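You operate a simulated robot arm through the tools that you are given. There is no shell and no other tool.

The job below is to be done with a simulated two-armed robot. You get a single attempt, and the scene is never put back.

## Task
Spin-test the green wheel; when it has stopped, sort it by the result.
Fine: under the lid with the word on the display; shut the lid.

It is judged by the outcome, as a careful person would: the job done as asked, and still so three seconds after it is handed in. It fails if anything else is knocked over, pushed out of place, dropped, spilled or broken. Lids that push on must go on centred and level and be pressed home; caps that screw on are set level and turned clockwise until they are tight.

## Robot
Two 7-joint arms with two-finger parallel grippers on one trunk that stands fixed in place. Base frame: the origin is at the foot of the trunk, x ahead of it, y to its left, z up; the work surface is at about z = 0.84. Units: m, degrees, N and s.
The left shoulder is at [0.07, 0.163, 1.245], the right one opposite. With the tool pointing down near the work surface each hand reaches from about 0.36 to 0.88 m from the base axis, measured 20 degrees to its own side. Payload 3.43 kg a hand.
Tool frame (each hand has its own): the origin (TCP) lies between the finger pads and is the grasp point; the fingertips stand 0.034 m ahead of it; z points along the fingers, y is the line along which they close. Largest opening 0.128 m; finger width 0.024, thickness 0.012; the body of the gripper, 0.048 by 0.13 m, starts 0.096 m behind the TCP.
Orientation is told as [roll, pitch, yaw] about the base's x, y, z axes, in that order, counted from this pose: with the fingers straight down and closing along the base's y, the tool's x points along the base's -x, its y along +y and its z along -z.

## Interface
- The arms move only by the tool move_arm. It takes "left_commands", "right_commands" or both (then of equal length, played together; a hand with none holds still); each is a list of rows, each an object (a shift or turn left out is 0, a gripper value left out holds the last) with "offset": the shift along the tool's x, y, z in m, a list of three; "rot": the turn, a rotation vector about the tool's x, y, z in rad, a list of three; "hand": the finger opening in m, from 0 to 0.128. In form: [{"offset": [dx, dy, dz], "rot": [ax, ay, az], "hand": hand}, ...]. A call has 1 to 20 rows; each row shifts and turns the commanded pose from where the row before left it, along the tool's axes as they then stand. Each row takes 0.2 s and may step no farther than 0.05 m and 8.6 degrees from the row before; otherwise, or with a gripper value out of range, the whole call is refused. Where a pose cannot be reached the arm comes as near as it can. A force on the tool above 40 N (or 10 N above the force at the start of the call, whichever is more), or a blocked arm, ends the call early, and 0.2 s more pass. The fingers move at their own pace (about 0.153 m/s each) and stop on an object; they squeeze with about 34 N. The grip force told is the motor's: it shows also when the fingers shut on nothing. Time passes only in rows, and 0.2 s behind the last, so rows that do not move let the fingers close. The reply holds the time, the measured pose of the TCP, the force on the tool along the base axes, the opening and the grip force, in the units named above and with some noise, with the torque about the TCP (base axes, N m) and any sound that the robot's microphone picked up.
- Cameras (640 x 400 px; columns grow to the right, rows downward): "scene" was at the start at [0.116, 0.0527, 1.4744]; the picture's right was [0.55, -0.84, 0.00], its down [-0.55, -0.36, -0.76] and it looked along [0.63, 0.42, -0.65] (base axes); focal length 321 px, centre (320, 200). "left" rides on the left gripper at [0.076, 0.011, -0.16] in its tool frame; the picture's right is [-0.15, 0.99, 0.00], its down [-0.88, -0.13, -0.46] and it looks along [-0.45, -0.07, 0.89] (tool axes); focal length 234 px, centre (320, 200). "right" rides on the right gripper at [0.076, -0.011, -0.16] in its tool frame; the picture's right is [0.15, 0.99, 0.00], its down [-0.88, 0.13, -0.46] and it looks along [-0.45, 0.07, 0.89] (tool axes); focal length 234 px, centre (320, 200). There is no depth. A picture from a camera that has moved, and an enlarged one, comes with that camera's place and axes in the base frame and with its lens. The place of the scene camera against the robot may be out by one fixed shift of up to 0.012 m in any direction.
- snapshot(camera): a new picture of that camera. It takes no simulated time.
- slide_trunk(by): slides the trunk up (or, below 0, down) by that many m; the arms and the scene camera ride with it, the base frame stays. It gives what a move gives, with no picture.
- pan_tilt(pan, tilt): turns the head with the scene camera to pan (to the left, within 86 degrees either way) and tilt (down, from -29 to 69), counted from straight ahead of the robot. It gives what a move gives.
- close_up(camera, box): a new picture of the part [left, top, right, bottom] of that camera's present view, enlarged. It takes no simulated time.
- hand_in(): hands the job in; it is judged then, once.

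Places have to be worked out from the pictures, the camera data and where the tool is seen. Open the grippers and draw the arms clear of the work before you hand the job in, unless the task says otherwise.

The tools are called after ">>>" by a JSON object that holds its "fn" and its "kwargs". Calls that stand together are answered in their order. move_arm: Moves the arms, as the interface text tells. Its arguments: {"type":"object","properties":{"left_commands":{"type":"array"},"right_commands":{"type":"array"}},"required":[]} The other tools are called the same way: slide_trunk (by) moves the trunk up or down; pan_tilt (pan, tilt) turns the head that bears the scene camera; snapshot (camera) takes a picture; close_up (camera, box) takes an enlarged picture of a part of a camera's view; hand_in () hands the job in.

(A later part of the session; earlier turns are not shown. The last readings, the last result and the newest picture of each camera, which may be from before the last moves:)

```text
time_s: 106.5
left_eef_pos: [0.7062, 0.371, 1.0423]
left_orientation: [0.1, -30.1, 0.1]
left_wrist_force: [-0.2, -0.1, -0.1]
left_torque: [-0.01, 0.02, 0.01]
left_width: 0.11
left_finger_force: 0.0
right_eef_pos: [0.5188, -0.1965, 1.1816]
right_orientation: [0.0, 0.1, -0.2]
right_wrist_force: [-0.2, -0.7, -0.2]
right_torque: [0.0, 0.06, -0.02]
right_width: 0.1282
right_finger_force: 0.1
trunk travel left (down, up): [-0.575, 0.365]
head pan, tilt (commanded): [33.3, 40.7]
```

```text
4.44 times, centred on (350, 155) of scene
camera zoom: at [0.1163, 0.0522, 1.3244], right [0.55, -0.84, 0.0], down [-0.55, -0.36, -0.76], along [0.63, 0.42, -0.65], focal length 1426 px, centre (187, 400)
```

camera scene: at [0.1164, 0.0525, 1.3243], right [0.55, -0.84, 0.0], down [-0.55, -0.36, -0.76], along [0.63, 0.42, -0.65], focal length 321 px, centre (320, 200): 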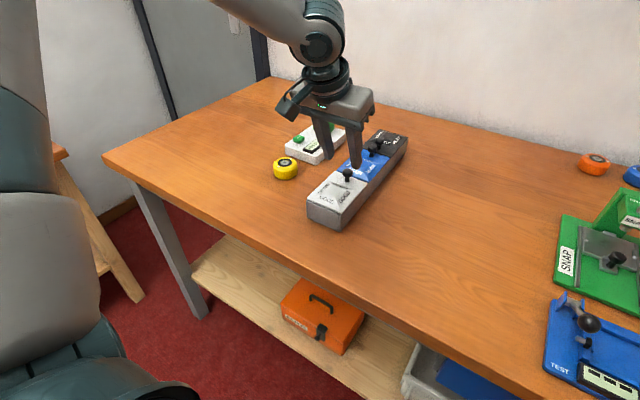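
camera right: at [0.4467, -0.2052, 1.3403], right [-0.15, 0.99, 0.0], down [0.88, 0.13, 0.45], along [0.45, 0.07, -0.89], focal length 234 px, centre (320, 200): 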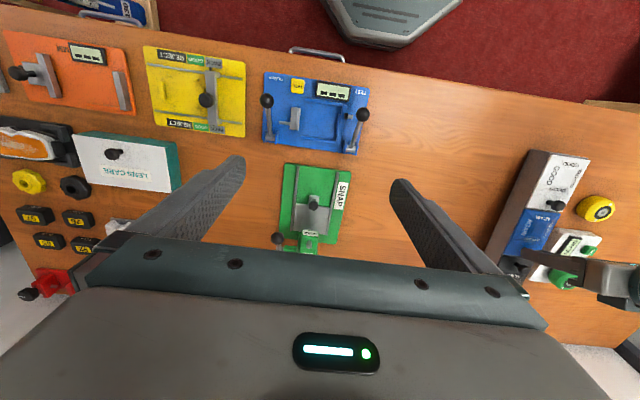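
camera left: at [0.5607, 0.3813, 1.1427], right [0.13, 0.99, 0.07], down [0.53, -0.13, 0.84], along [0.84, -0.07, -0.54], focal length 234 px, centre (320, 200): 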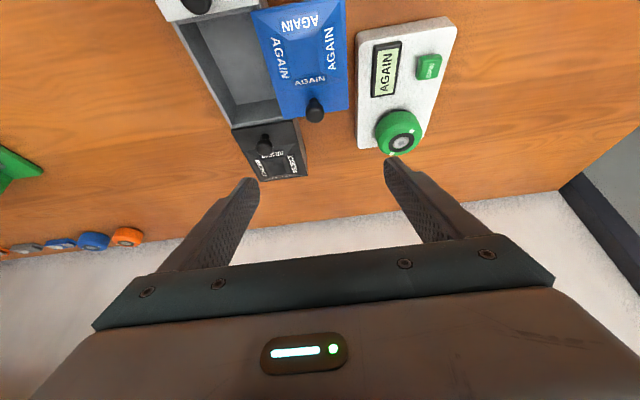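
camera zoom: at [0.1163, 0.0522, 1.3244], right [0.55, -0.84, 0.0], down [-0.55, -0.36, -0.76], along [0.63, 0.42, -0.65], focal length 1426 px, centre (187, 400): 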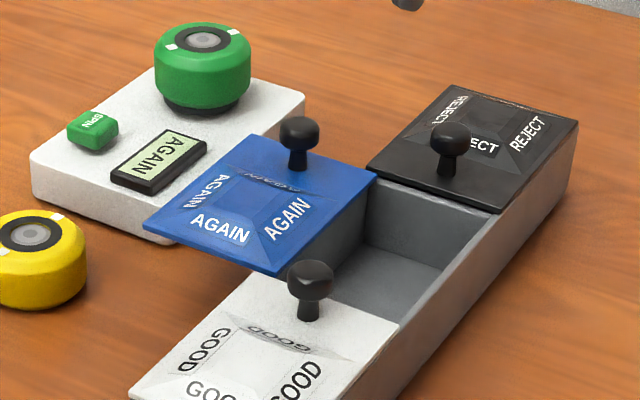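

The lid remains open. Now I'll move above the wheel on the spindle with the fingers open along y.

>>> {"fn": "move_arm", "kwargs": {"left_commands": [{"offset": [-0.012, 0.027, 0.0191]}, {"offset": [-0.012, 0.027, 0.0191]}, {"offset": [-0.012, 0.027, 0.0191]}, {"offset": [-0.012, 0.027, 0.0191]}, {"offset": [0, 0, 0]}]}}

>>> {"fn": "close_up", "kwargs": {"camera": "left", "box": [240, 80, 400, 220]}}

```text
time_s: 107.7
left_eef_pos: [0.7843, 0.478, 1.0016]
left_orientation: [0.0, -30.0, -0.1]
left_wrist_force: [-0.8, 0.6, 0.4]
left_torque: [0.01, 0.02, 0.06]
left_width: 0.1101
left_finger_force: 0.0
right_eef_pos: [0.5162, -0.1983, 1.182]
right_orientation: [-0.1, -0.1, 0.0]
right_wrist_force: [-1.0, 0.6, 0.2]
right_torque: [0.0, -0.02, 0.01]
right_width: 0.1279
right_finger_force: 0.0
trunk travel left (down, up): [-0.575, 0.365]
head pan, tilt (commanded): [33.3, 40.7]
```

```text
2.86 times, centred on (320, 150) of left
camera zoom: at [0.6393, 0.4888, 1.102], right [0.13, 0.99, 0.07], down [0.53, -0.13, 0.84], along [0.84, -0.07, -0.54], focal length 669 px, centre (320, 343)
```

zoom: 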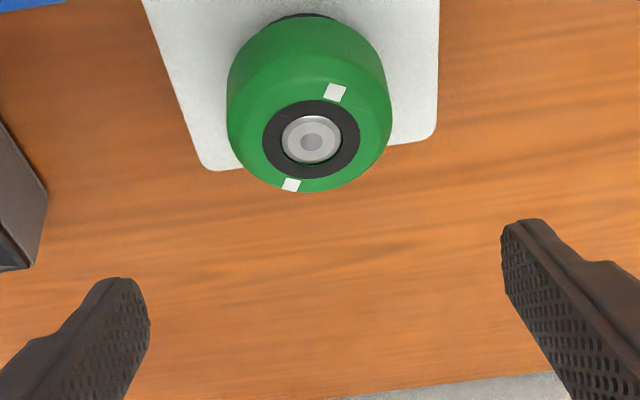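

The hub is at about (0.7975, 0.479), aligned with the gripper. I'll descend 85 mm to the previous grasp height and close.

>>> {"fn": "move_arm", "kwargs": {"left_commands": [{"offset": [0.0143, 0.0004, 0.0247]}, {"offset": [0.0143, 0.0004, 0.0247]}, {"offset": [0.0142, 0.0002, 0.0246]}, {"offset": [0, 0, 0]}, {"hand": 0.0}, {"hand": 0.0}, {"hand": 0.0}, {"hand": 0.0}, {"hand": 0.0}]}}

>>> {"fn": "close_up", "kwargs": {"camera": "left", "box": [260, 120, 380, 230]}}

>>> {"fn": "close_up", "kwargs": {"camera": "scene", "box": [300, 90, 360, 145]}}

```text
time_s: 109.7
left_eef_pos: [0.7845, 0.4792, 0.9139]
left_orientation: [0.0, -30.0, 0.1]
left_wrist_force: [-0.7, -0.1, 0.4]
left_torque: [-0.01, 0.04, 0.01]
left_width: 0.0585
left_finger_force: 33.9
right_eef_pos: [0.5185, -0.1953, 1.1814]
right_orientation: [0.0, -0.1, 0.0]
right_wrist_force: [0.4, 1.2, 0.1]
right_torque: [0.04, -0.01, -0.01]
right_width: 0.1281
right_finger_force: 0.1
trunk travel left (down, up): [-0.575, 0.365]
head pan, tilt (commanded): [33.3, 40.7]
```

```text
3.64 times, centred on (320, 175) of left
camera zoom: at [0.6391, 0.4898, 1.0148], right [0.13, 0.99, 0.07], down [0.53, -0.13, 0.84], along [0.84, -0.07, -0.54], focal length 852 px, centre (320, 291)
```

zoom: 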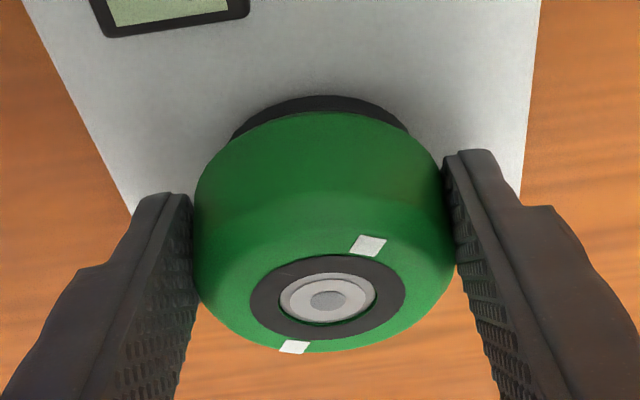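

```text
7.27 times, centred on (330, 118) of scene
camera zoom: at [0.116, 0.0525, 1.3244], right [0.55, -0.84, 0.0], down [-0.55, -0.36, -0.76], along [0.63, 0.42, -0.65], focal length 2334 px, centre (247, 800)
```

zoom: 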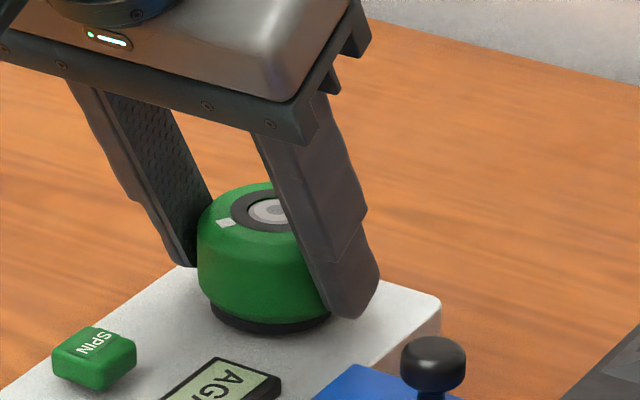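

Gripped at 0.0585 m. I'll lift slowly, straight up, 35 mm off the pin.

>>> {"fn": "move_arm", "kwargs": {"left_commands": [{"offset": [-0.0005, 0, -0.00087]}, {"offset": [-0.0005, 0, -0.00087]}, {"offset": [-0.00075, 0, -0.0013]}, {"offset": [-0.00075, 0, -0.0013]}, {"offset": [-0.001, 0, -0.00173]}, {"offset": [-0.001, 0, -0.00173]}, {"offset": [-0.001, 0, -0.00173]}, {"offset": [-0.001, 0, -0.00173]}, {"offset": [-0.00125, 0, -0.00217]}, {"offset": [-0.00125, 0, -0.00217]}, {"offset": [-0.00125, 0, -0.00217]}, {"offset": [-0.00125, 0, -0.00217]}, {"offset": [-0.00125, 0, -0.00217]}, {"offset": [-0.00125, 0, -0.00217]}, {"offset": [-0.00125, 0, -0.00217]}, {"offset": [-0.001, 0, -0.00173]}, {"offset": [-0.00075, 0, -0.0013]}, {"offset": [-0.0005, 0, -0.00087]}]}}

>>> {"fn": "close_up", "kwargs": {"camera": "scene", "box": [300, 80, 370, 140]}}

>>> {"fn": "close_up", "kwargs": {"camera": "left", "box": [260, 120, 380, 230]}}

```text
time_s: 113.5
left_eef_pos: [0.7866, 0.48, 0.9486]
left_orientation: [0.0, -30.0, 0.0]
left_wrist_force: [-0.2, 0.4, -1.5]
left_torque: [0.0, 0.02, 0.01]
left_width: 0.0585
left_finger_force: 33.7
right_eef_pos: [0.5182, -0.1971, 1.1826]
right_orientation: [0.1, 0.0, 0.0]
right_wrist_force: [0.3, -0.7, 0.3]
right_torque: [-0.01, 0.0, 0.06]
right_width: 0.1276
right_finger_force: 0.1
trunk travel left (down, up): [-0.575, 0.365]
head pan, tilt (commanded): [33.3, 40.7]
```

```text
6.67 times, centred on (335, 110) of scene
camera zoom: at [0.1162, 0.0526, 1.3244], right [0.55, -0.84, 0.0], down [-0.55, -0.36, -0.76], along [0.63, 0.42, -0.65], focal length 2139 px, centre (220, 800)
```

zoom: 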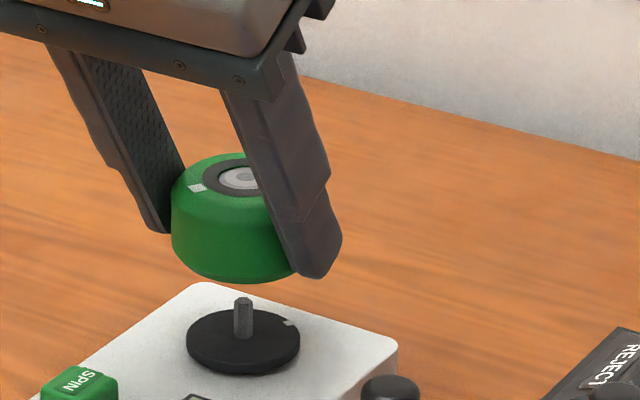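

```text
3.64 times, centred on (320, 175) of left
camera zoom: at [0.6394, 0.4909, 1.0497], right [0.13, 0.99, 0.07], down [0.53, -0.13, 0.84], along [0.84, -0.07, -0.54], focal length 852 px, centre (320, 291)
```

zoom: 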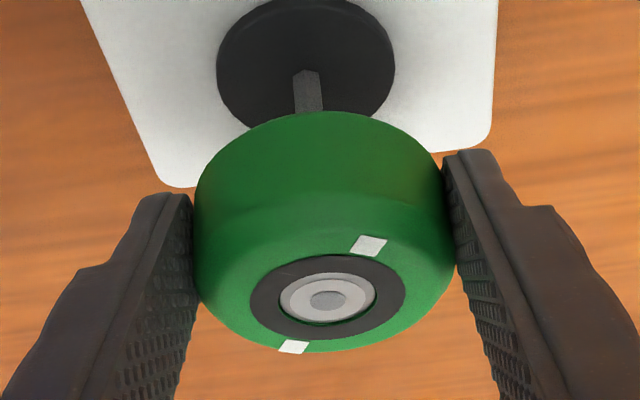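

The wheel is off the pin and held securely. I'll raise it to a safe height and carry it slowly back to a roomier spot, where I can turn the gripper 90° so its fingers fit lengthwise in the compartment.

>>> {"fn": "move_arm", "kwargs": {"left_commands": [{"offset": [-0.002, 0, -0.0035]}, {"offset": [-0.004, 0, -0.0069]}, {"offset": [-0.005, 0, -0.00866]}, {"offset": [-0.005, 0, -0.00866]}, {"offset": [-0.005, 0, -0.00866]}, {"offset": [-0.004, 0, -0.0069]}, {"offset": [0.0043, -0.003, -0.0025]}, {"offset": [0.00866, -0.006, -0.005]}, {"offset": [0.00866, -0.006, -0.005]}, {"offset": [0.00866, -0.006, -0.005]}, {"offset": [0.00866, -0.006, -0.005]}, {"offset": [0.00866, -0.006, -0.005]}, {"offset": [0.00866, -0.006, -0.005]}, {"offset": [0.00866, -0.006, -0.005]}, {"offset": [0.00866, -0.006, -0.005]}, {"offset": [0.00866, -0.006, -0.005]}, {"offset": [0.00866, -0.006, -0.005]}, {"offset": [0.00866, -0.006, -0.005]}, {"offset": [0.0043, -0.003, -0.0025]}]}}

>>> {"fn": "snapshot", "kwargs": {"camera": "scene"}}

>>> {"fn": "snapshot", "kwargs": {"camera": "left"}}

```text
time_s: 117.5
left_eef_pos: [0.6646, 0.4089, 1.0001]
left_orientation: [0.0, -30.1, 0.0]
left_wrist_force: [0.3, -0.3, -2.2]
left_torque: [0.04, 0.05, 0.0]
left_width: 0.0583
left_finger_force: 33.7
right_eef_pos: [0.5167, -0.1964, 1.1827]
right_orientation: [0.0, 0.1, -0.1]
right_wrist_force: [-0.5, -0.3, -0.7]
right_torque: [0.0, 0.02, 0.01]
right_width: 0.128
right_finger_force: 0.0
trunk travel left (down, up): [-0.575, 0.365]
head pan, tilt (commanded): [33.3, 40.7]
```

```text
taken
camera scene: at [0.1161, 0.0525, 1.3244], right [0.55, -0.84, 0.0], down [-0.55, -0.36, -0.76], along [0.63, 0.42, -0.65], focal length 321 px, centre (320, 200)
```

scene: 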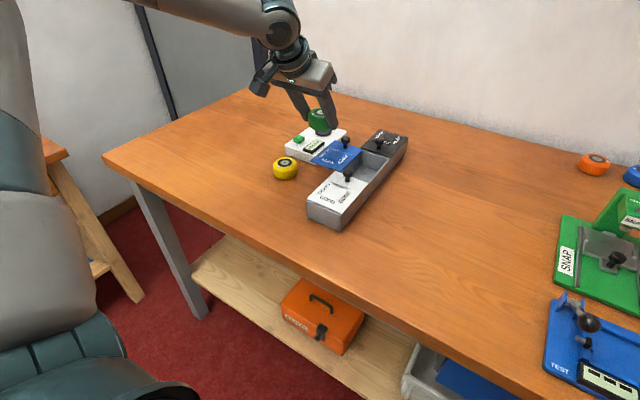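

```text
taken
camera left: at [0.5184, 0.42, 1.1005], right [0.13, 0.99, 0.07], down [0.53, -0.13, 0.84], along [0.84, -0.07, -0.54], focal length 234 px, centre (320, 200)
```

left: 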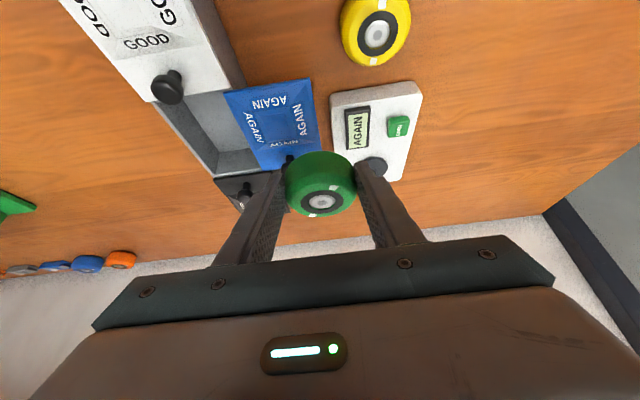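

Holding fine. I'll now yaw the gripper about the vertical, the first 45° in slow steps, watching for reach limits.

>>> {"fn": "move_arm", "kwargs": {"left_commands": [{"rot": [-0.0218, 0, -0.0378]}, {"rot": [-0.0437, 0, -0.0756]}, {"rot": [-0.0437, 0, -0.0756]}, {"rot": [-0.0437, 0, -0.0756]}, {"rot": [-0.0437, 0, -0.0756]}, {"rot": [-0.0437, 0, -0.0756]}, {"rot": [-0.0437, 0, -0.0756]}, {"rot": [-0.0437, 0, -0.0756]}, {"rot": [-0.0437, 0, -0.0756]}, {"rot": [-0.0218, 0, -0.0378]}, {"offset": [0, 0, 0]}]}}

>>> {"fn": "snapshot", "kwargs": {"camera": "scene"}}

>>> {"fn": "snapshot", "kwargs": {"camera": "left"}}

```text
time_s: 119.9
left_eef_pos: [0.6646, 0.4065, 0.9997]
left_orientation: [0.1, -30.0, 45.1]
left_wrist_force: [0.2, -0.4, -1.2]
left_torque: [0.0, 0.01, 0.01]
left_width: 0.0586
left_finger_force: 34.1
right_eef_pos: [0.5185, -0.1958, 1.1825]
right_orientation: [0.0, 0.0, 0.0]
right_wrist_force: [-0.2, -0.2, -0.1]
right_torque: [0.01, -0.01, -0.03]
right_width: 0.1281
right_finger_force: 0.0
trunk travel left (down, up): [-0.575, 0.365]
head pan, tilt (commanded): [33.3, 40.7]
```

```text
taken
camera scene: at [0.116, 0.0525, 1.3244], right [0.55, -0.84, 0.0], down [-0.55, -0.36, -0.76], along [0.63, 0.42, -0.65], focal length 321 px, centre (320, 200)
```

scene: 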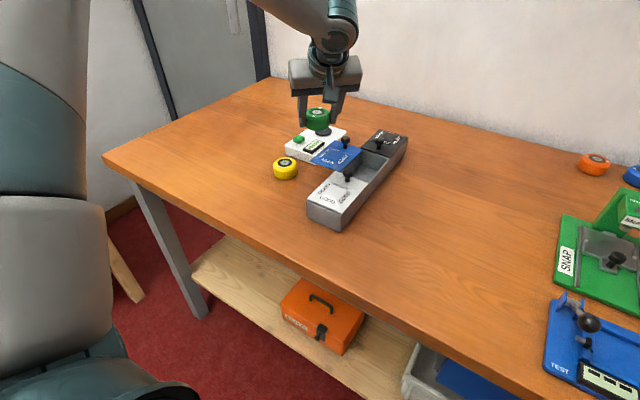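

```text
taken
camera left: at [0.5538, 0.3122, 1.1003], right [-0.61, 0.79, 0.07], down [0.47, 0.29, 0.84], along [0.64, 0.54, -0.54], focal length 234 px, centre (320, 200)
```

left: 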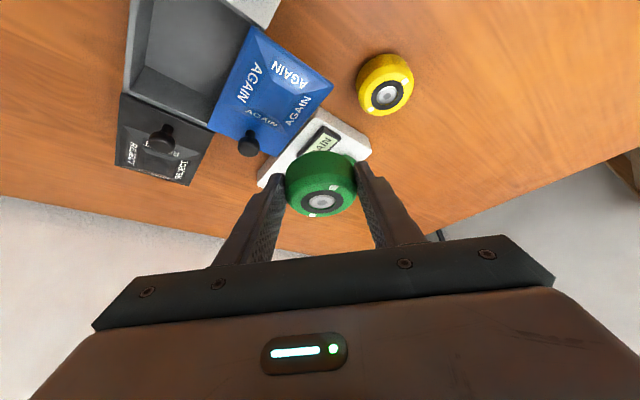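

Works cleanly at 45°. I'll rotate the second 45°.

>>> {"fn": "move_arm", "kwargs": {"left_commands": [{"rot": [-0.0218, 0, -0.0378]}, {"rot": [-0.0437, 0, -0.0756]}, {"rot": [-0.0437, 0, -0.0756]}, {"rot": [-0.0437, 0, -0.0756]}, {"rot": [-0.0437, 0, -0.0756]}, {"rot": [-0.0437, 0, -0.0756]}, {"rot": [-0.0437, 0, -0.0756]}, {"rot": [-0.0437, 0, -0.0756]}, {"rot": [-0.0437, 0, -0.0756]}, {"rot": [-0.0218, 0, -0.0378]}, {"offset": [0, 0, 0]}]}}

>>> {"fn": "snapshot", "kwargs": {"camera": "scene"}}

>>> {"fn": "snapshot", "kwargs": {"camera": "left"}}

```text
time_s: 122.3
left_eef_pos: [0.6652, 0.4078, 0.9981]
left_orientation: [-0.1, -30.0, 90.1]
left_wrist_force: [0.7, 0.5, -0.6]
left_torque: [-0.01, 0.0, -0.01]
left_width: 0.0584
left_finger_force: 34.0
right_eef_pos: [0.5194, -0.197, 1.1816]
right_orientation: [0.0, 0.0, 0.0]
right_wrist_force: [0.1, -0.7, -0.1]
right_torque: [0.03, -0.02, 0.01]
right_width: 0.1283
right_finger_force: 0.0
trunk travel left (down, up): [-0.575, 0.365]
head pan, tilt (commanded): [33.3, 40.7]
```

```text
taken
camera scene: at [0.1161, 0.0525, 1.3244], right [0.55, -0.84, 0.0], down [-0.55, -0.36, -0.76], along [0.63, 0.42, -0.65], focal length 321 px, centre (320, 200)
```

scene: 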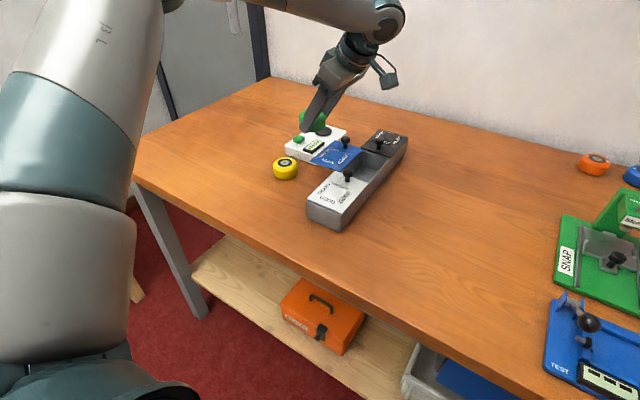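

```text
taken
camera left: at [0.6535, 0.2625, 1.1], right [-0.99, 0.13, 0.07], down [0.13, 0.53, 0.84], along [0.07, 0.84, -0.54], focal length 234 px, centre (320, 200)
```

left: 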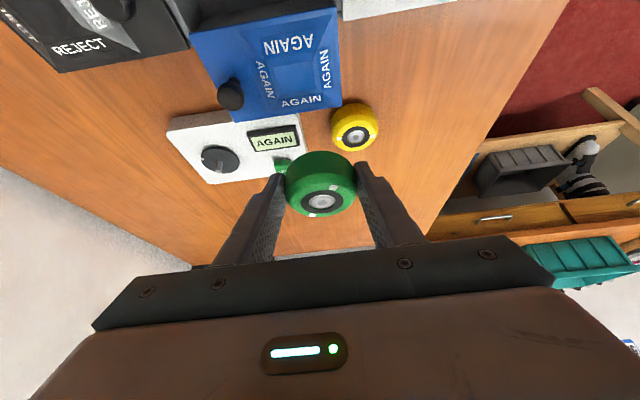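

Yaw 90° reached, wheel still held. Before moving over the box I'll measure the open compartment with the right wrist camera and the scene camera.

>>> {"fn": "close_up", "kwargs": {"camera": "right", "box": [490, 180, 590, 300]}}

>>> {"fn": "close_up", "kwargs": {"camera": "scene", "box": [335, 125, 415, 195]}}

>>> {"fn": "snapshot", "kwargs": {"camera": "right"}}

```text
3.33 times, centred on (540, 240) of right
camera zoom: at [0.4427, -0.2068, 1.3416], right [-0.15, 0.99, 0.0], down [0.88, 0.13, 0.46], along [0.45, 0.07, -0.89], focal length 781 px, centre (-413, 67)
```

zoom: 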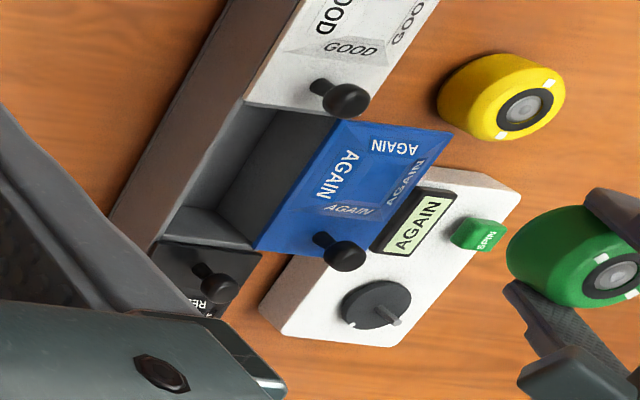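

```text
5.71 times, centred on (375, 160) of scene
camera zoom: at [0.1161, 0.0525, 1.3244], right [0.55, -0.84, 0.0], down [-0.55, -0.36, -0.76], along [0.63, 0.42, -0.65], focal length 1834 px, centre (6, 429)
```

zoom: 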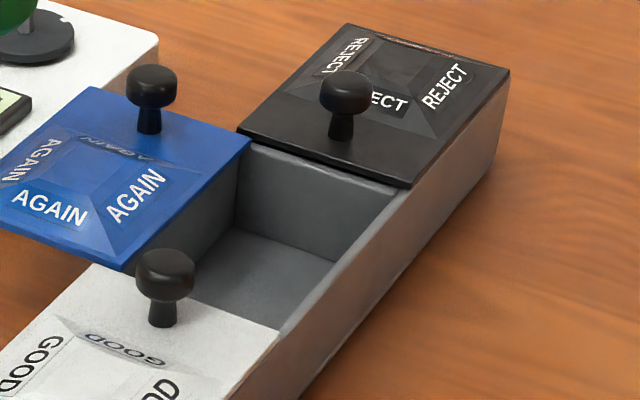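

```text
taken
camera right: at [0.4427, -0.2068, 1.3416], right [-0.15, 0.99, 0.0], down [0.88, 0.13, 0.46], along [0.45, 0.07, -0.89], focal length 234 px, centre (320, 200)
```

right: 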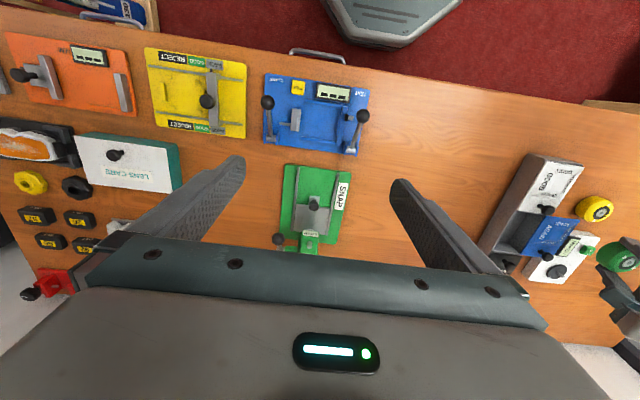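

The compartment centre works out to about (0.689, 0.299), with inner space about 0.110 × 0.070 m. I'll carry the wheel slowly to hover over it (TCP about (0.689, 0.2875), wheel underside about 0.96).

>>> {"fn": "move_arm", "kwargs": {"left_commands": [{"offset": [0.0043, -0.001, -0.0025]}, {"offset": [0.00866, -0.002, -0.005]}, {"offset": [0.00866, -0.002, -0.005]}, {"offset": [0.00866, -0.002, -0.005]}, {"offset": [0.00866, -0.002, -0.005]}, {"offset": [0.00866, -0.002, -0.005]}, {"offset": [0.00866, -0.002, -0.005]}, {"offset": [0.00866, -0.002, -0.005]}, {"offset": [0.00866, -0.002, -0.005]}, {"offset": [0.00866, -0.002, -0.005]}, {"offset": [0.00866, -0.002, -0.005]}, {"offset": [0.00866, -0.002, -0.005]}, {"offset": [0.0043, -0.001, -0.0025]}, {"offset": [0, 0, 0]}]}}

>>> {"fn": "snapshot", "kwargs": {"camera": "left"}}

>>> {"fn": "close_up", "kwargs": {"camera": "scene", "box": [320, 100, 420, 200]}}

>>> {"fn": "close_up", "kwargs": {"camera": "right", "box": [490, 150, 610, 300]}}

```text
time_s: 125.3
left_eef_pos: [0.6516, 0.3226, 1.0026]
left_orientation: [-0.3, -29.9, 90.1]
left_wrist_force: [1.1, 0.4, -1.4]
left_torque: [-0.03, -0.04, 0.0]
left_width: 0.0586
left_finger_force: 33.3
left hand out of reach, approached as far as the arm can: row 7, 8, 9, 10, 11, 12, 13
right_eef_pos: [0.5189, -0.1967, 1.182]
right_orientation: [0.0, 0.0, 0.0]
right_wrist_force: [0.3, -0.2, -0.4]
right_torque: [-0.04, 0.01, 0.0]
right_width: 0.128
right_finger_force: 0.2
trunk travel left (down, up): [-0.575, 0.365]
head pan, tilt (commanded): [33.3, 40.7]
```

```text
taken
camera left: at [0.6398, 0.1769, 1.1045], right [-0.99, 0.13, 0.07], down [0.13, 0.54, 0.83], along [0.07, 0.83, -0.55], focal length 234 px, centre (320, 200)
```

left: 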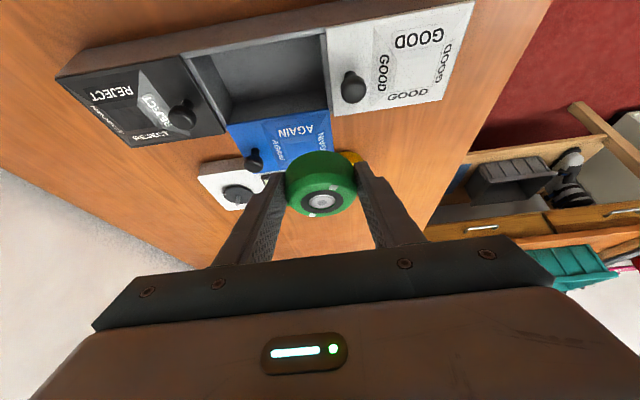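

```text
4.00 times, centred on (370, 150) of scene
camera zoom: at [0.1162, 0.0525, 1.3244], right [0.55, -0.84, 0.0], down [-0.55, -0.36, -0.76], along [0.63, 0.42, -0.65], focal length 1284 px, centre (120, 400)
```

zoom: 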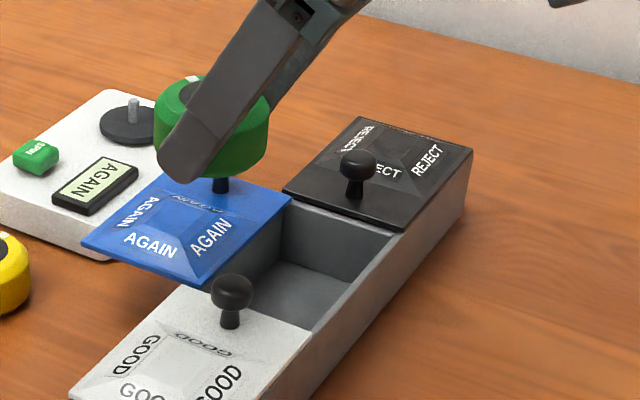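

```text
2.67 times, centred on (550, 225) of right
camera zoom: at [0.4429, -0.2068, 1.3416], right [-0.15, 0.99, 0.0], down [0.88, 0.13, 0.46], along [0.45, 0.07, -0.89], focal length 624 px, centre (-293, 133)
```

zoom: 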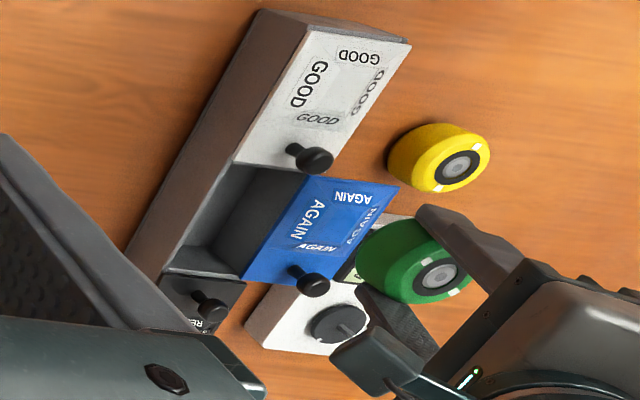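

The left arm can't reach the box centre with the wrist leaning to that side. I'll back out slowly the way I came, then set the wheel down on a free patch of table near (0.50, 0.42) so I can regrasp it with a more upright tool.

>>> {"fn": "move_arm", "kwargs": {"left_commands": [{"offset": [-0.00866, 0.002, 0.005]}, {"offset": [-0.00866, 0.002, 0.005]}, {"offset": [-0.00866, 0.002, 0.005]}, {"offset": [-0.00866, 0.002, 0.005]}, {"offset": [-0.00866, 0.002, 0.005]}, {"offset": [-0.00866, 0.002, 0.005]}, {"offset": [-0.00866, 0.002, 0.005]}, {"offset": [0, 0, 0]}]}}

>>> {"fn": "snapshot", "kwargs": {"camera": "scene"}}

```text
time_s: 127.1
left_eef_pos: [0.6375, 0.3921, 1.0021]
left_orientation: [0.0, -30.0, 90.0]
left_wrist_force: [-0.6, 0.5, -0.6]
left_torque: [0.0, 0.03, 0.03]
left_width: 0.0585
left_finger_force: 34.2
right_eef_pos: [0.5183, -0.1965, 1.1819]
right_orientation: [0.0, -0.1, -0.2]
right_wrist_force: [-0.3, -0.9, 0.3]
right_torque: [0.02, 0.01, 0.01]
right_width: 0.1277
right_finger_force: 0.1
trunk travel left (down, up): [-0.575, 0.365]
head pan, tilt (commanded): [33.3, 40.7]
```

```text
taken
camera scene: at [0.1164, 0.0524, 1.3243], right [0.55, -0.84, 0.0], down [-0.55, -0.36, -0.76], along [0.63, 0.42, -0.65], focal length 321 px, centre (320, 200)
```

scene: 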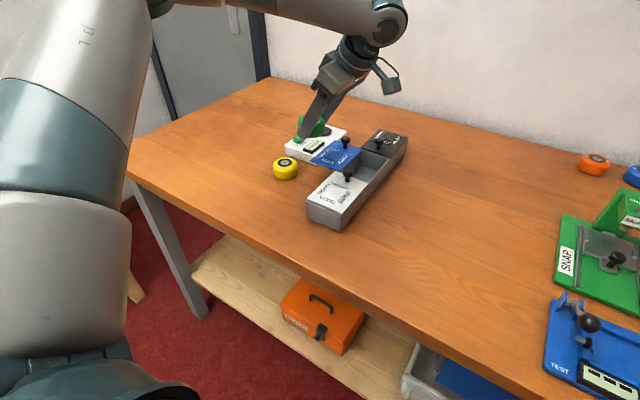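

The pose is consistent again. I'll carry the wheel slowly to above (0.50, 0.42).

>>> {"fn": "move_arm", "kwargs": {"left_commands": [{"offset": [-0.0005, 0.005, 0.0003]}, {"offset": [-0.0011, 0.0106, 0.0006]}, {"offset": [-0.0011, 0.0106, 0.0006]}, {"offset": [-0.0011, 0.0106, 0.0006]}, {"offset": [-0.0011, 0.0106, 0.0006]}, {"offset": [-0.0011, 0.0106, 0.0006]}, {"offset": [-0.0011, 0.0106, 0.0006]}, {"offset": [-0.0011, 0.0106, 0.0006]}, {"offset": [-0.0011, 0.0106, 0.0006]}, {"offset": [-0.0011, 0.0106, 0.0006]}, {"offset": [-0.0011, 0.0106, 0.0006]}, {"offset": [-0.0011, 0.0106, 0.0006]}, {"offset": [-0.0011, 0.0106, 0.0006]}, {"offset": [-0.0005, 0.005, 0.0003]}, {"offset": [0, 0, 0]}]}}

>>> {"fn": "snapshot", "kwargs": {"camera": "left"}}

>>> {"fn": "snapshot", "kwargs": {"camera": "scene"}}

```text
time_s: 130.3
left_eef_pos: [0.4996, 0.4084, 1.003]
left_orientation: [0.0, -30.0, 90.1]
left_wrist_force: [-0.2, -0.1, -1.2]
left_torque: [-0.01, 0.02, -0.02]
left_width: 0.0583
left_finger_force: 34.0
right_eef_pos: [0.5189, -0.1978, 1.1811]
right_orientation: [0.1, 0.1, 0.0]
right_wrist_force: [-0.3, -0.1, 1.0]
right_torque: [-0.01, -0.02, -0.03]
right_width: 0.128
right_finger_force: 0.0
trunk travel left (down, up): [-0.575, 0.365]
head pan, tilt (commanded): [33.3, 40.7]
```

```text
taken
camera left: at [0.4885, 0.2637, 1.1039], right [-0.99, 0.13, 0.07], down [0.13, 0.53, 0.84], along [0.07, 0.84, -0.54], focal length 234 px, centre (320, 200)
```

left: 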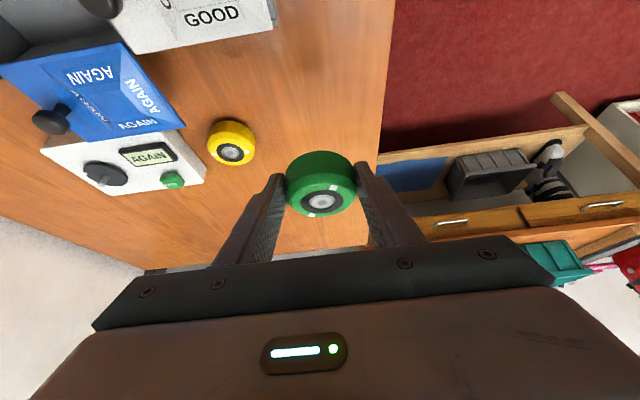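

```text
taken
camera scene: at [0.1162, 0.0527, 1.3243], right [0.55, -0.84, 0.0], down [-0.55, -0.36, -0.76], along [0.63, 0.42, -0.65], focal length 321 px, centre (320, 200)
```

scene: 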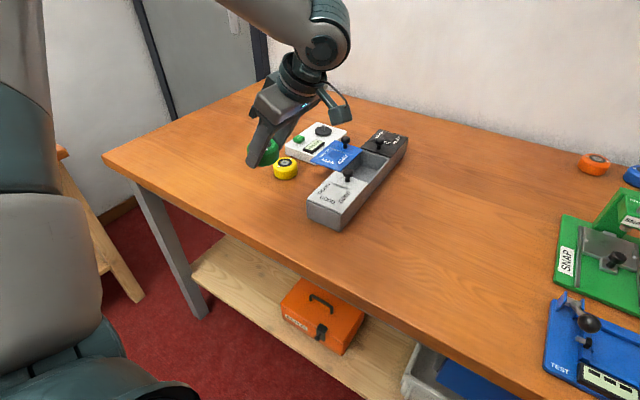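

Clear table here (edge at x≈0.41). I'll lower the wheel slowly to just above the table.

>>> {"fn": "move_arm", "kwargs": {"left_commands": [{"offset": [0.0025, 0, 0.0043]}, {"offset": [0.005, 0, 0.00866]}, {"offset": [0.005, 0, 0.00866]}, {"offset": [0.005, 0, 0.00866]}, {"offset": [0.005, 0, 0.00866]}, {"offset": [0.005, 0, 0.00866]}, {"offset": [0.005, 0, 0.00866]}, {"offset": [0.005, 0, 0.00866]}, {"offset": [0.005, 0, 0.00866]}, {"offset": [0.005, 0, 0.00866]}, {"offset": [0.005, 0, 0.00866]}, {"offset": [0.005, 0, 0.00866]}, {"offset": [0.0025, 0, 0.0043]}, {"offset": [0, 0, 0]}]}}

>>> {"fn": "move_arm", "kwargs": {"left_commands": [{"offset": [0.00075, 0, 0.0013]}, {"offset": [0.00075, 0, 0.0013]}, {"offset": [0.00075, 0, 0.0013]}, {"offset": [0, 0, 0]}]}}

>>> {"fn": "close_up", "kwargs": {"camera": "scene", "box": [220, 120, 320, 220]}}

```text
time_s: 133.3
left_eef_pos: [0.5003, 0.4094, 0.8825]
left_orientation: [-0.1, -30.0, 90.1]
left_wrist_force: [0.0, -0.4, -0.7]
left_torque: [-0.04, -0.01, -0.02]
left_width: 0.0584
left_finger_force: 33.6
right_eef_pos: [0.518, -0.1969, 1.1819]
right_orientation: [0.0, 0.0, 0.0]
right_wrist_force: [0.2, -0.2, -0.6]
right_torque: [-0.01, -0.02, 0.01]
right_width: 0.1282
right_finger_force: 0.1
trunk travel left (down, up): [-0.575, 0.365]
head pan, tilt (commanded): [33.3, 40.7]
```

```text
time_s: 134.3
left_eef_pos: [0.5014, 0.4089, 0.8781]
left_orientation: [-0.1, -30.0, 90.1]
left_wrist_force: [0.8, -0.1, -1.6]
left_torque: [-0.02, 0.01, 0.02]
left_width: 0.0584
left_finger_force: 34.0
right_eef_pos: [0.5177, -0.1966, 1.1831]
right_orientation: [0.1, -0.1, 0.2]
right_wrist_force: [-1.1, -0.6, -0.5]
right_torque: [0.01, 0.04, -0.02]
right_width: 0.128
right_finger_force: 0.0
trunk travel left (down, up): [-0.575, 0.365]
head pan, tilt (commanded): [33.3, 40.7]
```

```text
4.00 times, centred on (270, 170) of scene
camera zoom: at [0.1161, 0.0525, 1.3244], right [0.55, -0.84, 0.0], down [-0.55, -0.36, -0.76], along [0.63, 0.42, -0.65], focal length 1284 px, centre (520, 320)
```

zoom: 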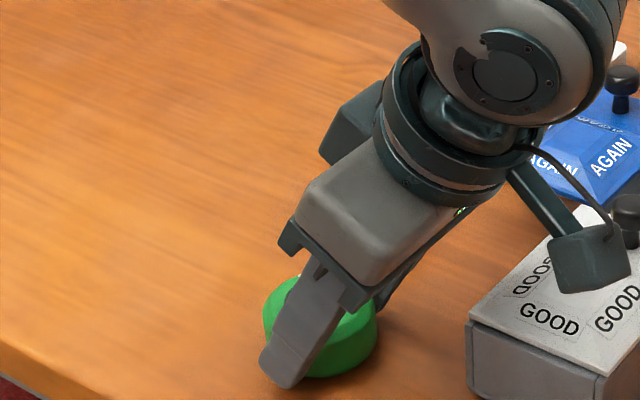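

Nearly down (TCP 0.878), no contact yet. I'll lower in 0.8 mm steps to touch the table.

>>> {"fn": "move_arm", "kwargs": {"left_commands": [{"offset": [0.0004, 0, 0.0007]}, {"offset": [0.0004, 0, 0.0007]}, {"offset": [0.0004, 0, 0.0007]}, {"offset": [0, 0, 0]}]}}

```text
time_s: 135.3
left_eef_pos: [0.5009, 0.4101, 0.8772]
left_orientation: [-0.1, -30.0, 90.1]
left_wrist_force: [-0.5, 0.0, -0.5]
left_torque: [-0.02, -0.01, 0.0]
left_width: 0.0583
left_finger_force: 34.0
right_eef_pos: [0.5188, -0.1967, 1.1823]
right_orientation: [0.0, 0.0, 0.0]
right_wrist_force: [-0.2, -0.3, -0.1]
right_torque: [0.01, 0.03, -0.01]
right_width: 0.1278
right_finger_force: 0.0
trunk travel left (down, up): [-0.575, 0.365]
head pan, tilt (commanded): [33.3, 40.7]
```

Little change yet. Two more 0.8 mm steps, watching for contact.

>>> {"fn": "move_arm", "kwargs": {"left_commands": [{"offset": [0.0004, 0, 0.0007]}, {"offset": [0.0004, 0, 0.0007]}, {"offset": [0, 0, 0]}]}}

>>> {"fn": "close_up", "kwargs": {"camera": "left", "box": [260, 110, 400, 230]}}

```text
time_s: 136.1
left_eef_pos: [0.5007, 0.4091, 0.8754]
left_orientation: [-0.1, -30.1, 90.1]
left_wrist_force: [1.6, 3.4, 13.4]
left_torque: [0.2, 0.13, -0.02]
left_width: 0.0582
left_finger_force: 34.2
right_eef_pos: [0.5169, -0.1984, 1.1819]
right_orientation: [0.0, 0.0, 0.1]
right_wrist_force: [-0.7, 0.9, -0.5]
right_torque: [0.0, 0.01, -0.04]
right_width: 0.1279
right_finger_force: 0.1
trunk travel left (down, up): [-0.575, 0.365]
head pan, tilt (commanded): [33.3, 40.7]
```

```text
3.33 times, centred on (330, 170) of left
camera zoom: at [0.4888, 0.2635, 0.9766], right [-0.99, 0.13, 0.07], down [0.13, 0.53, 0.84], along [0.07, 0.84, -0.54], focal length 781 px, centre (287, 300)
```

zoom: 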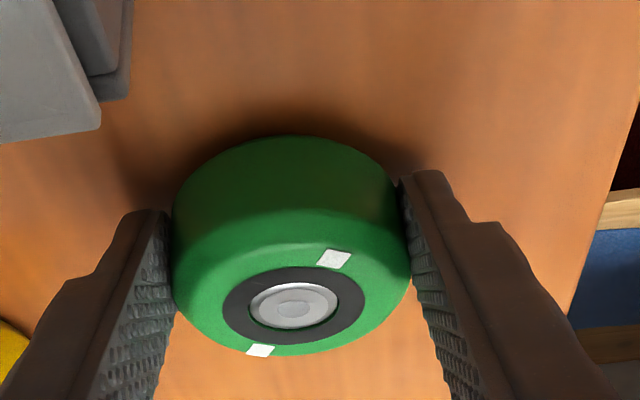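

It's on the table (13 N contact). I'll ease off 1 mm, open a little, and rise straight up.

>>> {"fn": "move_arm", "kwargs": {"left_commands": [{"offset": [-0.0006, 0, -0.0011]}, {"hand": 0.064}, {"hand": 0.075}, {"hand": 0.075}, {"offset": [-0.01, 0, -0.0173]}, {"offset": [-0.02, 0, -0.0346]}, {"offset": [-0.02, 0, -0.0346]}, {"offset": [0, 0, 0]}]}}

>>> {"fn": "snapshot", "kwargs": {"camera": "left"}}

>>> {"fn": "close_up", "kwargs": {"camera": "scene", "box": [220, 120, 420, 245]}}

```text
time_s: 137.9
left_eef_pos: [0.5014, 0.4094, 0.9756]
left_orientation: [0.0, -30.0, 90.0]
left_wrist_force: [0.1, -0.2, 0.0]
left_torque: [-0.05, 0.03, -0.02]
left_width: 0.075
left_finger_force: 0.0
right_eef_pos: [0.5195, -0.1963, 1.1814]
right_orientation: [0.0, 0.0, -0.1]
right_wrist_force: [-0.1, -0.3, 0.6]
right_torque: [-0.02, 0.0, -0.01]
right_width: 0.128
right_finger_force: 0.2
trunk travel left (down, up): [-0.575, 0.365]
head pan, tilt (commanded): [33.3, 40.7]
```

```text
taken
camera left: at [0.489, 0.2639, 1.0772], right [-0.99, 0.13, 0.07], down [0.13, 0.53, 0.84], along [0.07, 0.84, -0.55], focal length 234 px, centre (320, 200)
```

left: 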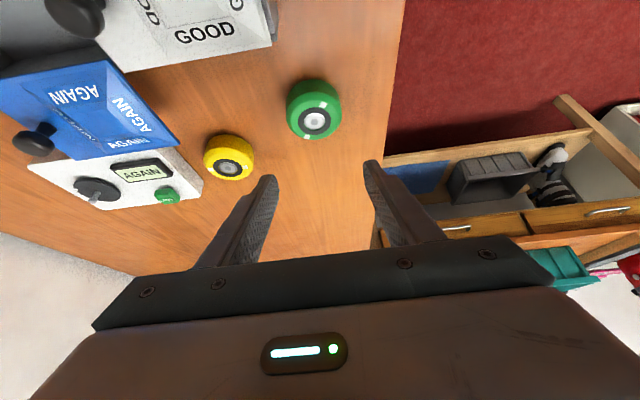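

```text
3.20 times, centred on (320, 182) of scene
camera zoom: at [0.1168, 0.0527, 1.3243], right [0.55, -0.84, 0.0], down [-0.55, -0.36, -0.76], along [0.63, 0.42, -0.65], focal length 1027 px, centre (320, 256)
```

zoom: 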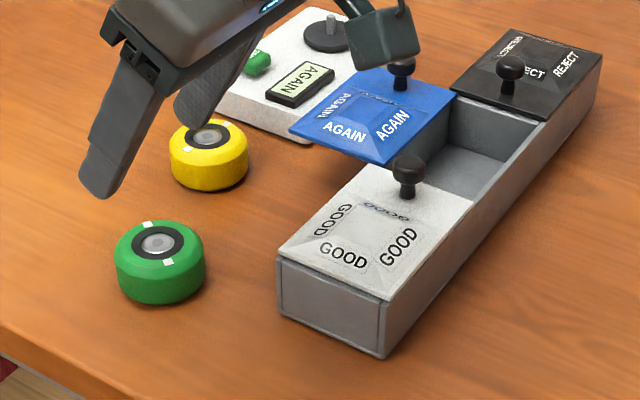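

The wheel stands upright at about (0.50, 0.42). Now, with the empty hand, I'll test an upright tool (yaw 90°, no tilt) over the compartment.

>>> {"fn": "move_arm", "kwargs": {"left_commands": [{"offset": [-0.02, 0, -0.0346]}, {"offset": [-0.01, 0, -0.0173]}, {"rot": [0, 0.131, 0]}, {"rot": [0, 0.131, 0]}, {"rot": [0, 0.131, 0]}, {"rot": [0, 0.131, 0]}, {"offset": [0.022, -0.0376, 0]}, {"offset": [0.022, -0.0376, 0]}, {"offset": [0.022, -0.0376, 0]}, {"offset": [0.022, -0.0376, 0]}, {"offset": [0.022, -0.0376, 0]}, {"offset": [0, 0, 0]}]}}

>>> {"fn": "snapshot", "kwargs": {"camera": "left"}}

>>> {"fn": "snapshot", "kwargs": {"camera": "scene"}}

```text
time_s: 140.5
left_eef_pos: [0.6871, 0.3021, 1.0352]
left_orientation: [-0.3, 0.0, 90.1]
left_wrist_force: [0.0, 0.3, 0.9]
left_torque: [0.02, -0.02, 0.0]
left_width: 0.075
left_finger_force: 0.1
right_eef_pos: [0.5162, -0.1968, 1.1828]
right_orientation: [0.1, -0.1, 0.0]
right_wrist_force: [0.2, -0.4, 0.1]
right_torque: [0.01, -0.07, 0.03]
right_width: 0.1279
right_finger_force: 0.0
trunk travel left (down, up): [-0.575, 0.365]
head pan, tilt (commanded): [33.3, 40.7]
```

```text
taken
camera left: at [0.6763, 0.2255, 1.1966], right [-0.99, 0.15, 0.0], down [0.13, 0.88, 0.46], along [0.07, 0.45, -0.89], focal length 234 px, centre (320, 200)
```

left: 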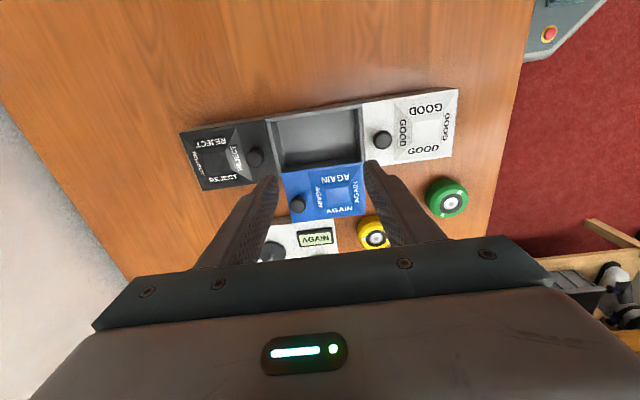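

```text
taken
camera scene: at [0.1144, 0.0524, 1.3246], right [0.55, -0.84, 0.0], down [-0.54, -0.36, -0.76], along [0.63, 0.42, -0.65], focal length 321 px, centre (320, 200)
```

scene: 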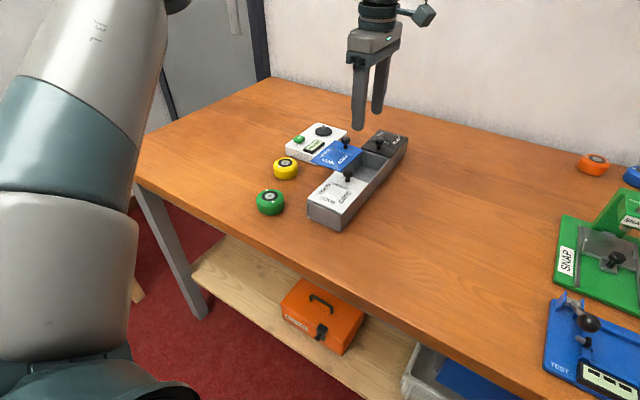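

Reachable upright. This view is ideal, so I'll zoom in on the compartment to measure its inner edges.

>>> {"fn": "close_up", "kwargs": {"camera": "left", "box": [250, 85, 390, 225]}}

```text
2.86 times, centred on (320, 155) of left
camera zoom: at [0.6763, 0.2255, 1.1966], right [-0.99, 0.15, 0.0], down [0.13, 0.88, 0.46], along [0.07, 0.45, -0.89], focal length 669 px, centre (320, 329)
```

zoom: 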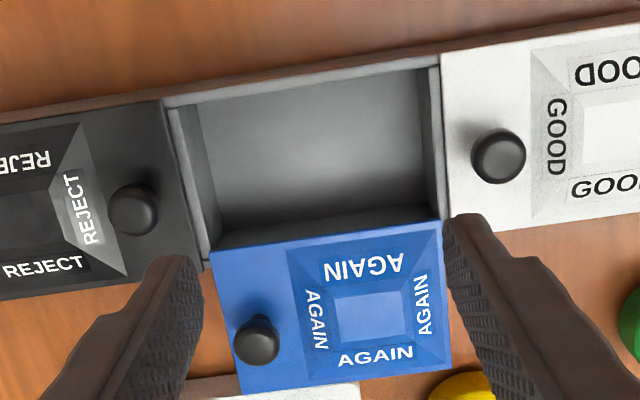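

Measured: inner x 0.635–0.744, opening y 0.263–0.330, so the target wheel centre is (0.6895, 0.297). I'll test the reach by lowering the empty, half-open fingers into the compartment.

>>> {"fn": "move_arm", "kwargs": {"left_commands": [{"offset": [0.0047, -0.0022, 0.02]}, {"offset": [0, 0, 0.04]}, {"offset": [0, 0, 0.04]}, {"offset": [0, 0, 0]}]}}

>>> {"fn": "close_up", "kwargs": {"camera": "left", "box": [220, 85, 420, 225]}}

```text
time_s: 141.5
left_eef_pos: [0.6909, 0.2961, 0.9361]
left_orientation: [-0.1, 0.1, 90.1]
left_wrist_force: [-0.5, 0.2, -0.1]
left_torque: [0.02, -0.02, 0.01]
left_width: 0.075
left_finger_force: 0.1
right_eef_pos: [0.5187, -0.1985, 1.1813]
right_orientation: [0.0, -0.1, 0.0]
right_wrist_force: [0.7, 0.0, 0.4]
right_torque: [-0.02, -0.01, 0.02]
right_width: 0.1281
right_finger_force: 0.1
trunk travel left (down, up): [-0.575, 0.365]
head pan, tilt (commanded): [33.3, 40.7]
```

```text
2.86 times, centred on (320, 155) of left
camera zoom: at [0.6789, 0.2188, 1.0969], right [-0.99, 0.15, 0.0], down [0.13, 0.88, 0.46], along [0.07, 0.45, -0.89], focal length 669 px, centre (320, 329)
```

zoom: 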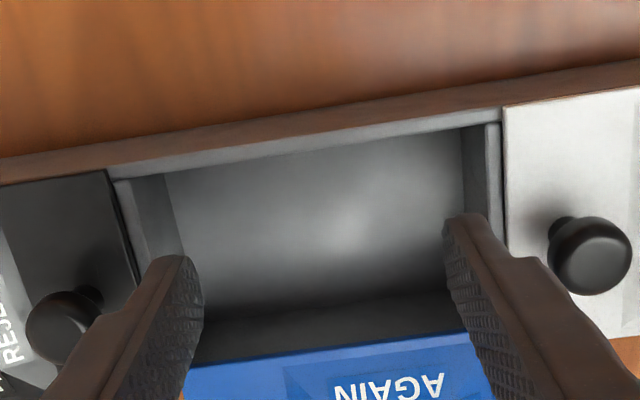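

Reachable, and the fingers sit between the dividers with room. I'll lower 40 mm more to confirm reach at depth.

>>> {"fn": "move_arm", "kwargs": {"left_commands": [{"offset": [0, 0, 0.02]}, {"offset": [0, 0, 0.02]}, {"offset": [0, 0, 0]}]}}

>>> {"fn": "close_up", "kwargs": {"camera": "scene", "box": [320, 100, 420, 200]}}

>>> {"fn": "close_up", "kwargs": {"camera": "left", "box": [220, 85, 420, 225]}}

```text
time_s: 142.3
left_eef_pos: [0.6905, 0.2952, 0.8961]
left_orientation: [0.0, 0.1, 90.0]
left_wrist_force: [0.6, -0.3, 1.2]
left_torque: [0.01, 0.0, -0.01]
left_width: 0.0748
left_finger_force: 0.1
right_eef_pos: [0.5179, -0.1951, 1.1814]
right_orientation: [-0.1, 0.0, 0.0]
right_wrist_force: [0.4, 0.5, 0.7]
right_torque: [0.03, 0.03, -0.01]
right_width: 0.128
right_finger_force: 0.2
trunk travel left (down, up): [-0.575, 0.365]
head pan, tilt (commanded): [33.3, 40.7]
```

```text
4.00 times, centred on (370, 150) of scene
camera zoom: at [0.1159, 0.0523, 1.3244], right [0.55, -0.84, 0.0], down [-0.55, -0.36, -0.76], along [0.63, 0.42, -0.65], focal length 1284 px, centre (120, 400)
```

zoom: 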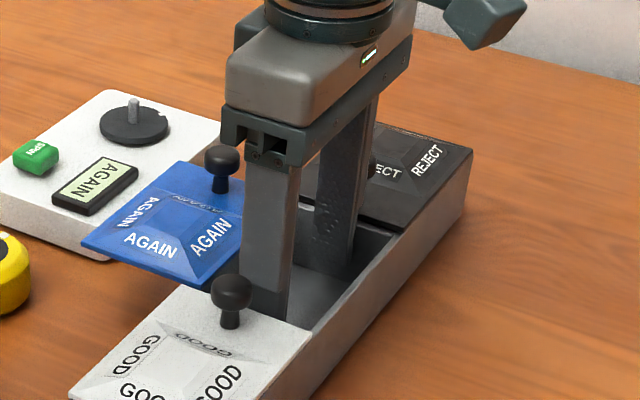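

```text
2.86 times, centred on (320, 155) of left
camera zoom: at [0.6789, 0.2193, 1.0565], right [-0.99, 0.15, 0.0], down [0.13, 0.88, 0.46], along [0.07, 0.45, -0.89], focal length 669 px, centre (320, 329)
```

zoom: 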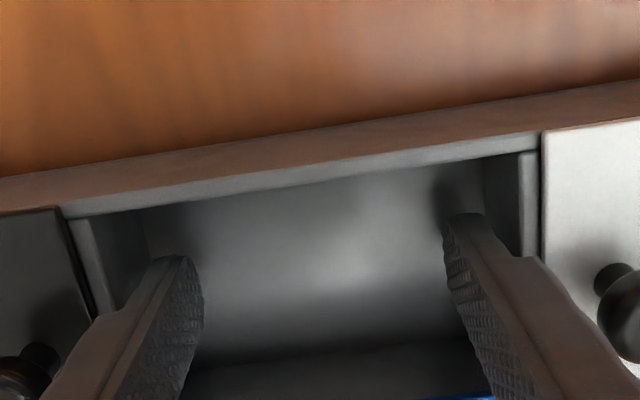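

The upright tool reaches well inside the compartment with clearance all round. I'll go back up and over to the green wheel for an upright regrasp.

>>> {"fn": "move_arm", "kwargs": {"left_commands": [{"offset": [0, 0, -0.045]}, {"offset": [0, 0, -0.045]}, {"offset": [0, 0, -0.045]}, {"offset": [-0.025, 0.038, 0]}, {"offset": [-0.025, 0.038, 0]}, {"offset": [-0.025, 0.038, 0]}, {"offset": [-0.025, 0.038, 0]}, {"offset": [-0.025, 0.038, 0]}, {"offset": [0, 0, 0]}]}}

>>> {"fn": "snapshot", "kwargs": {"camera": "left"}}

>>> {"fn": "close_up", "kwargs": {"camera": "left", "box": [270, 70, 390, 190]}}

```text
time_s: 144.3
left_eef_pos: [0.5042, 0.4205, 1.0278]
left_orientation: [0.0, 0.1, 90.0]
left_wrist_force: [0.0, 0.0, -0.1]
left_torque: [0.02, 0.02, 0.02]
left_width: 0.0749
left_finger_force: 0.0
right_eef_pos: [0.5181, -0.1971, 1.1818]
right_orientation: [0.0, 0.0, 0.0]
right_wrist_force: [-0.3, 0.1, 0.3]
right_torque: [0.02, 0.02, -0.02]
right_width: 0.1277
right_finger_force: 0.0
trunk travel left (down, up): [-0.575, 0.365]
head pan, tilt (commanded): [33.3, 40.7]
```

```text
taken
camera left: at [0.4925, 0.3441, 1.1885], right [-0.99, 0.15, 0.0], down [0.13, 0.88, 0.46], along [0.07, 0.45, -0.89], focal length 234 px, centre (320, 200)
```

left: 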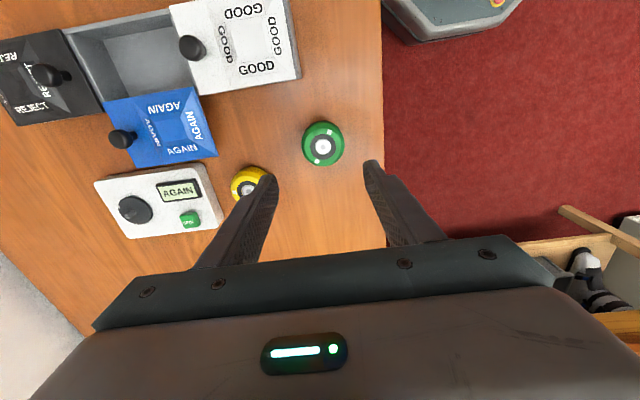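

```text
3.33 times, centred on (330, 130) of left
camera zoom: at [0.4925, 0.3441, 1.1885], right [-0.99, 0.15, 0.0], down [0.13, 0.88, 0.46], along [0.07, 0.45, -0.89], focal length 781 px, centre (287, 433)
```

zoom: 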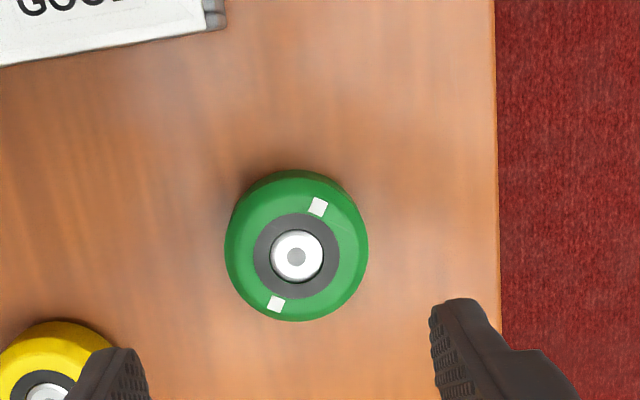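

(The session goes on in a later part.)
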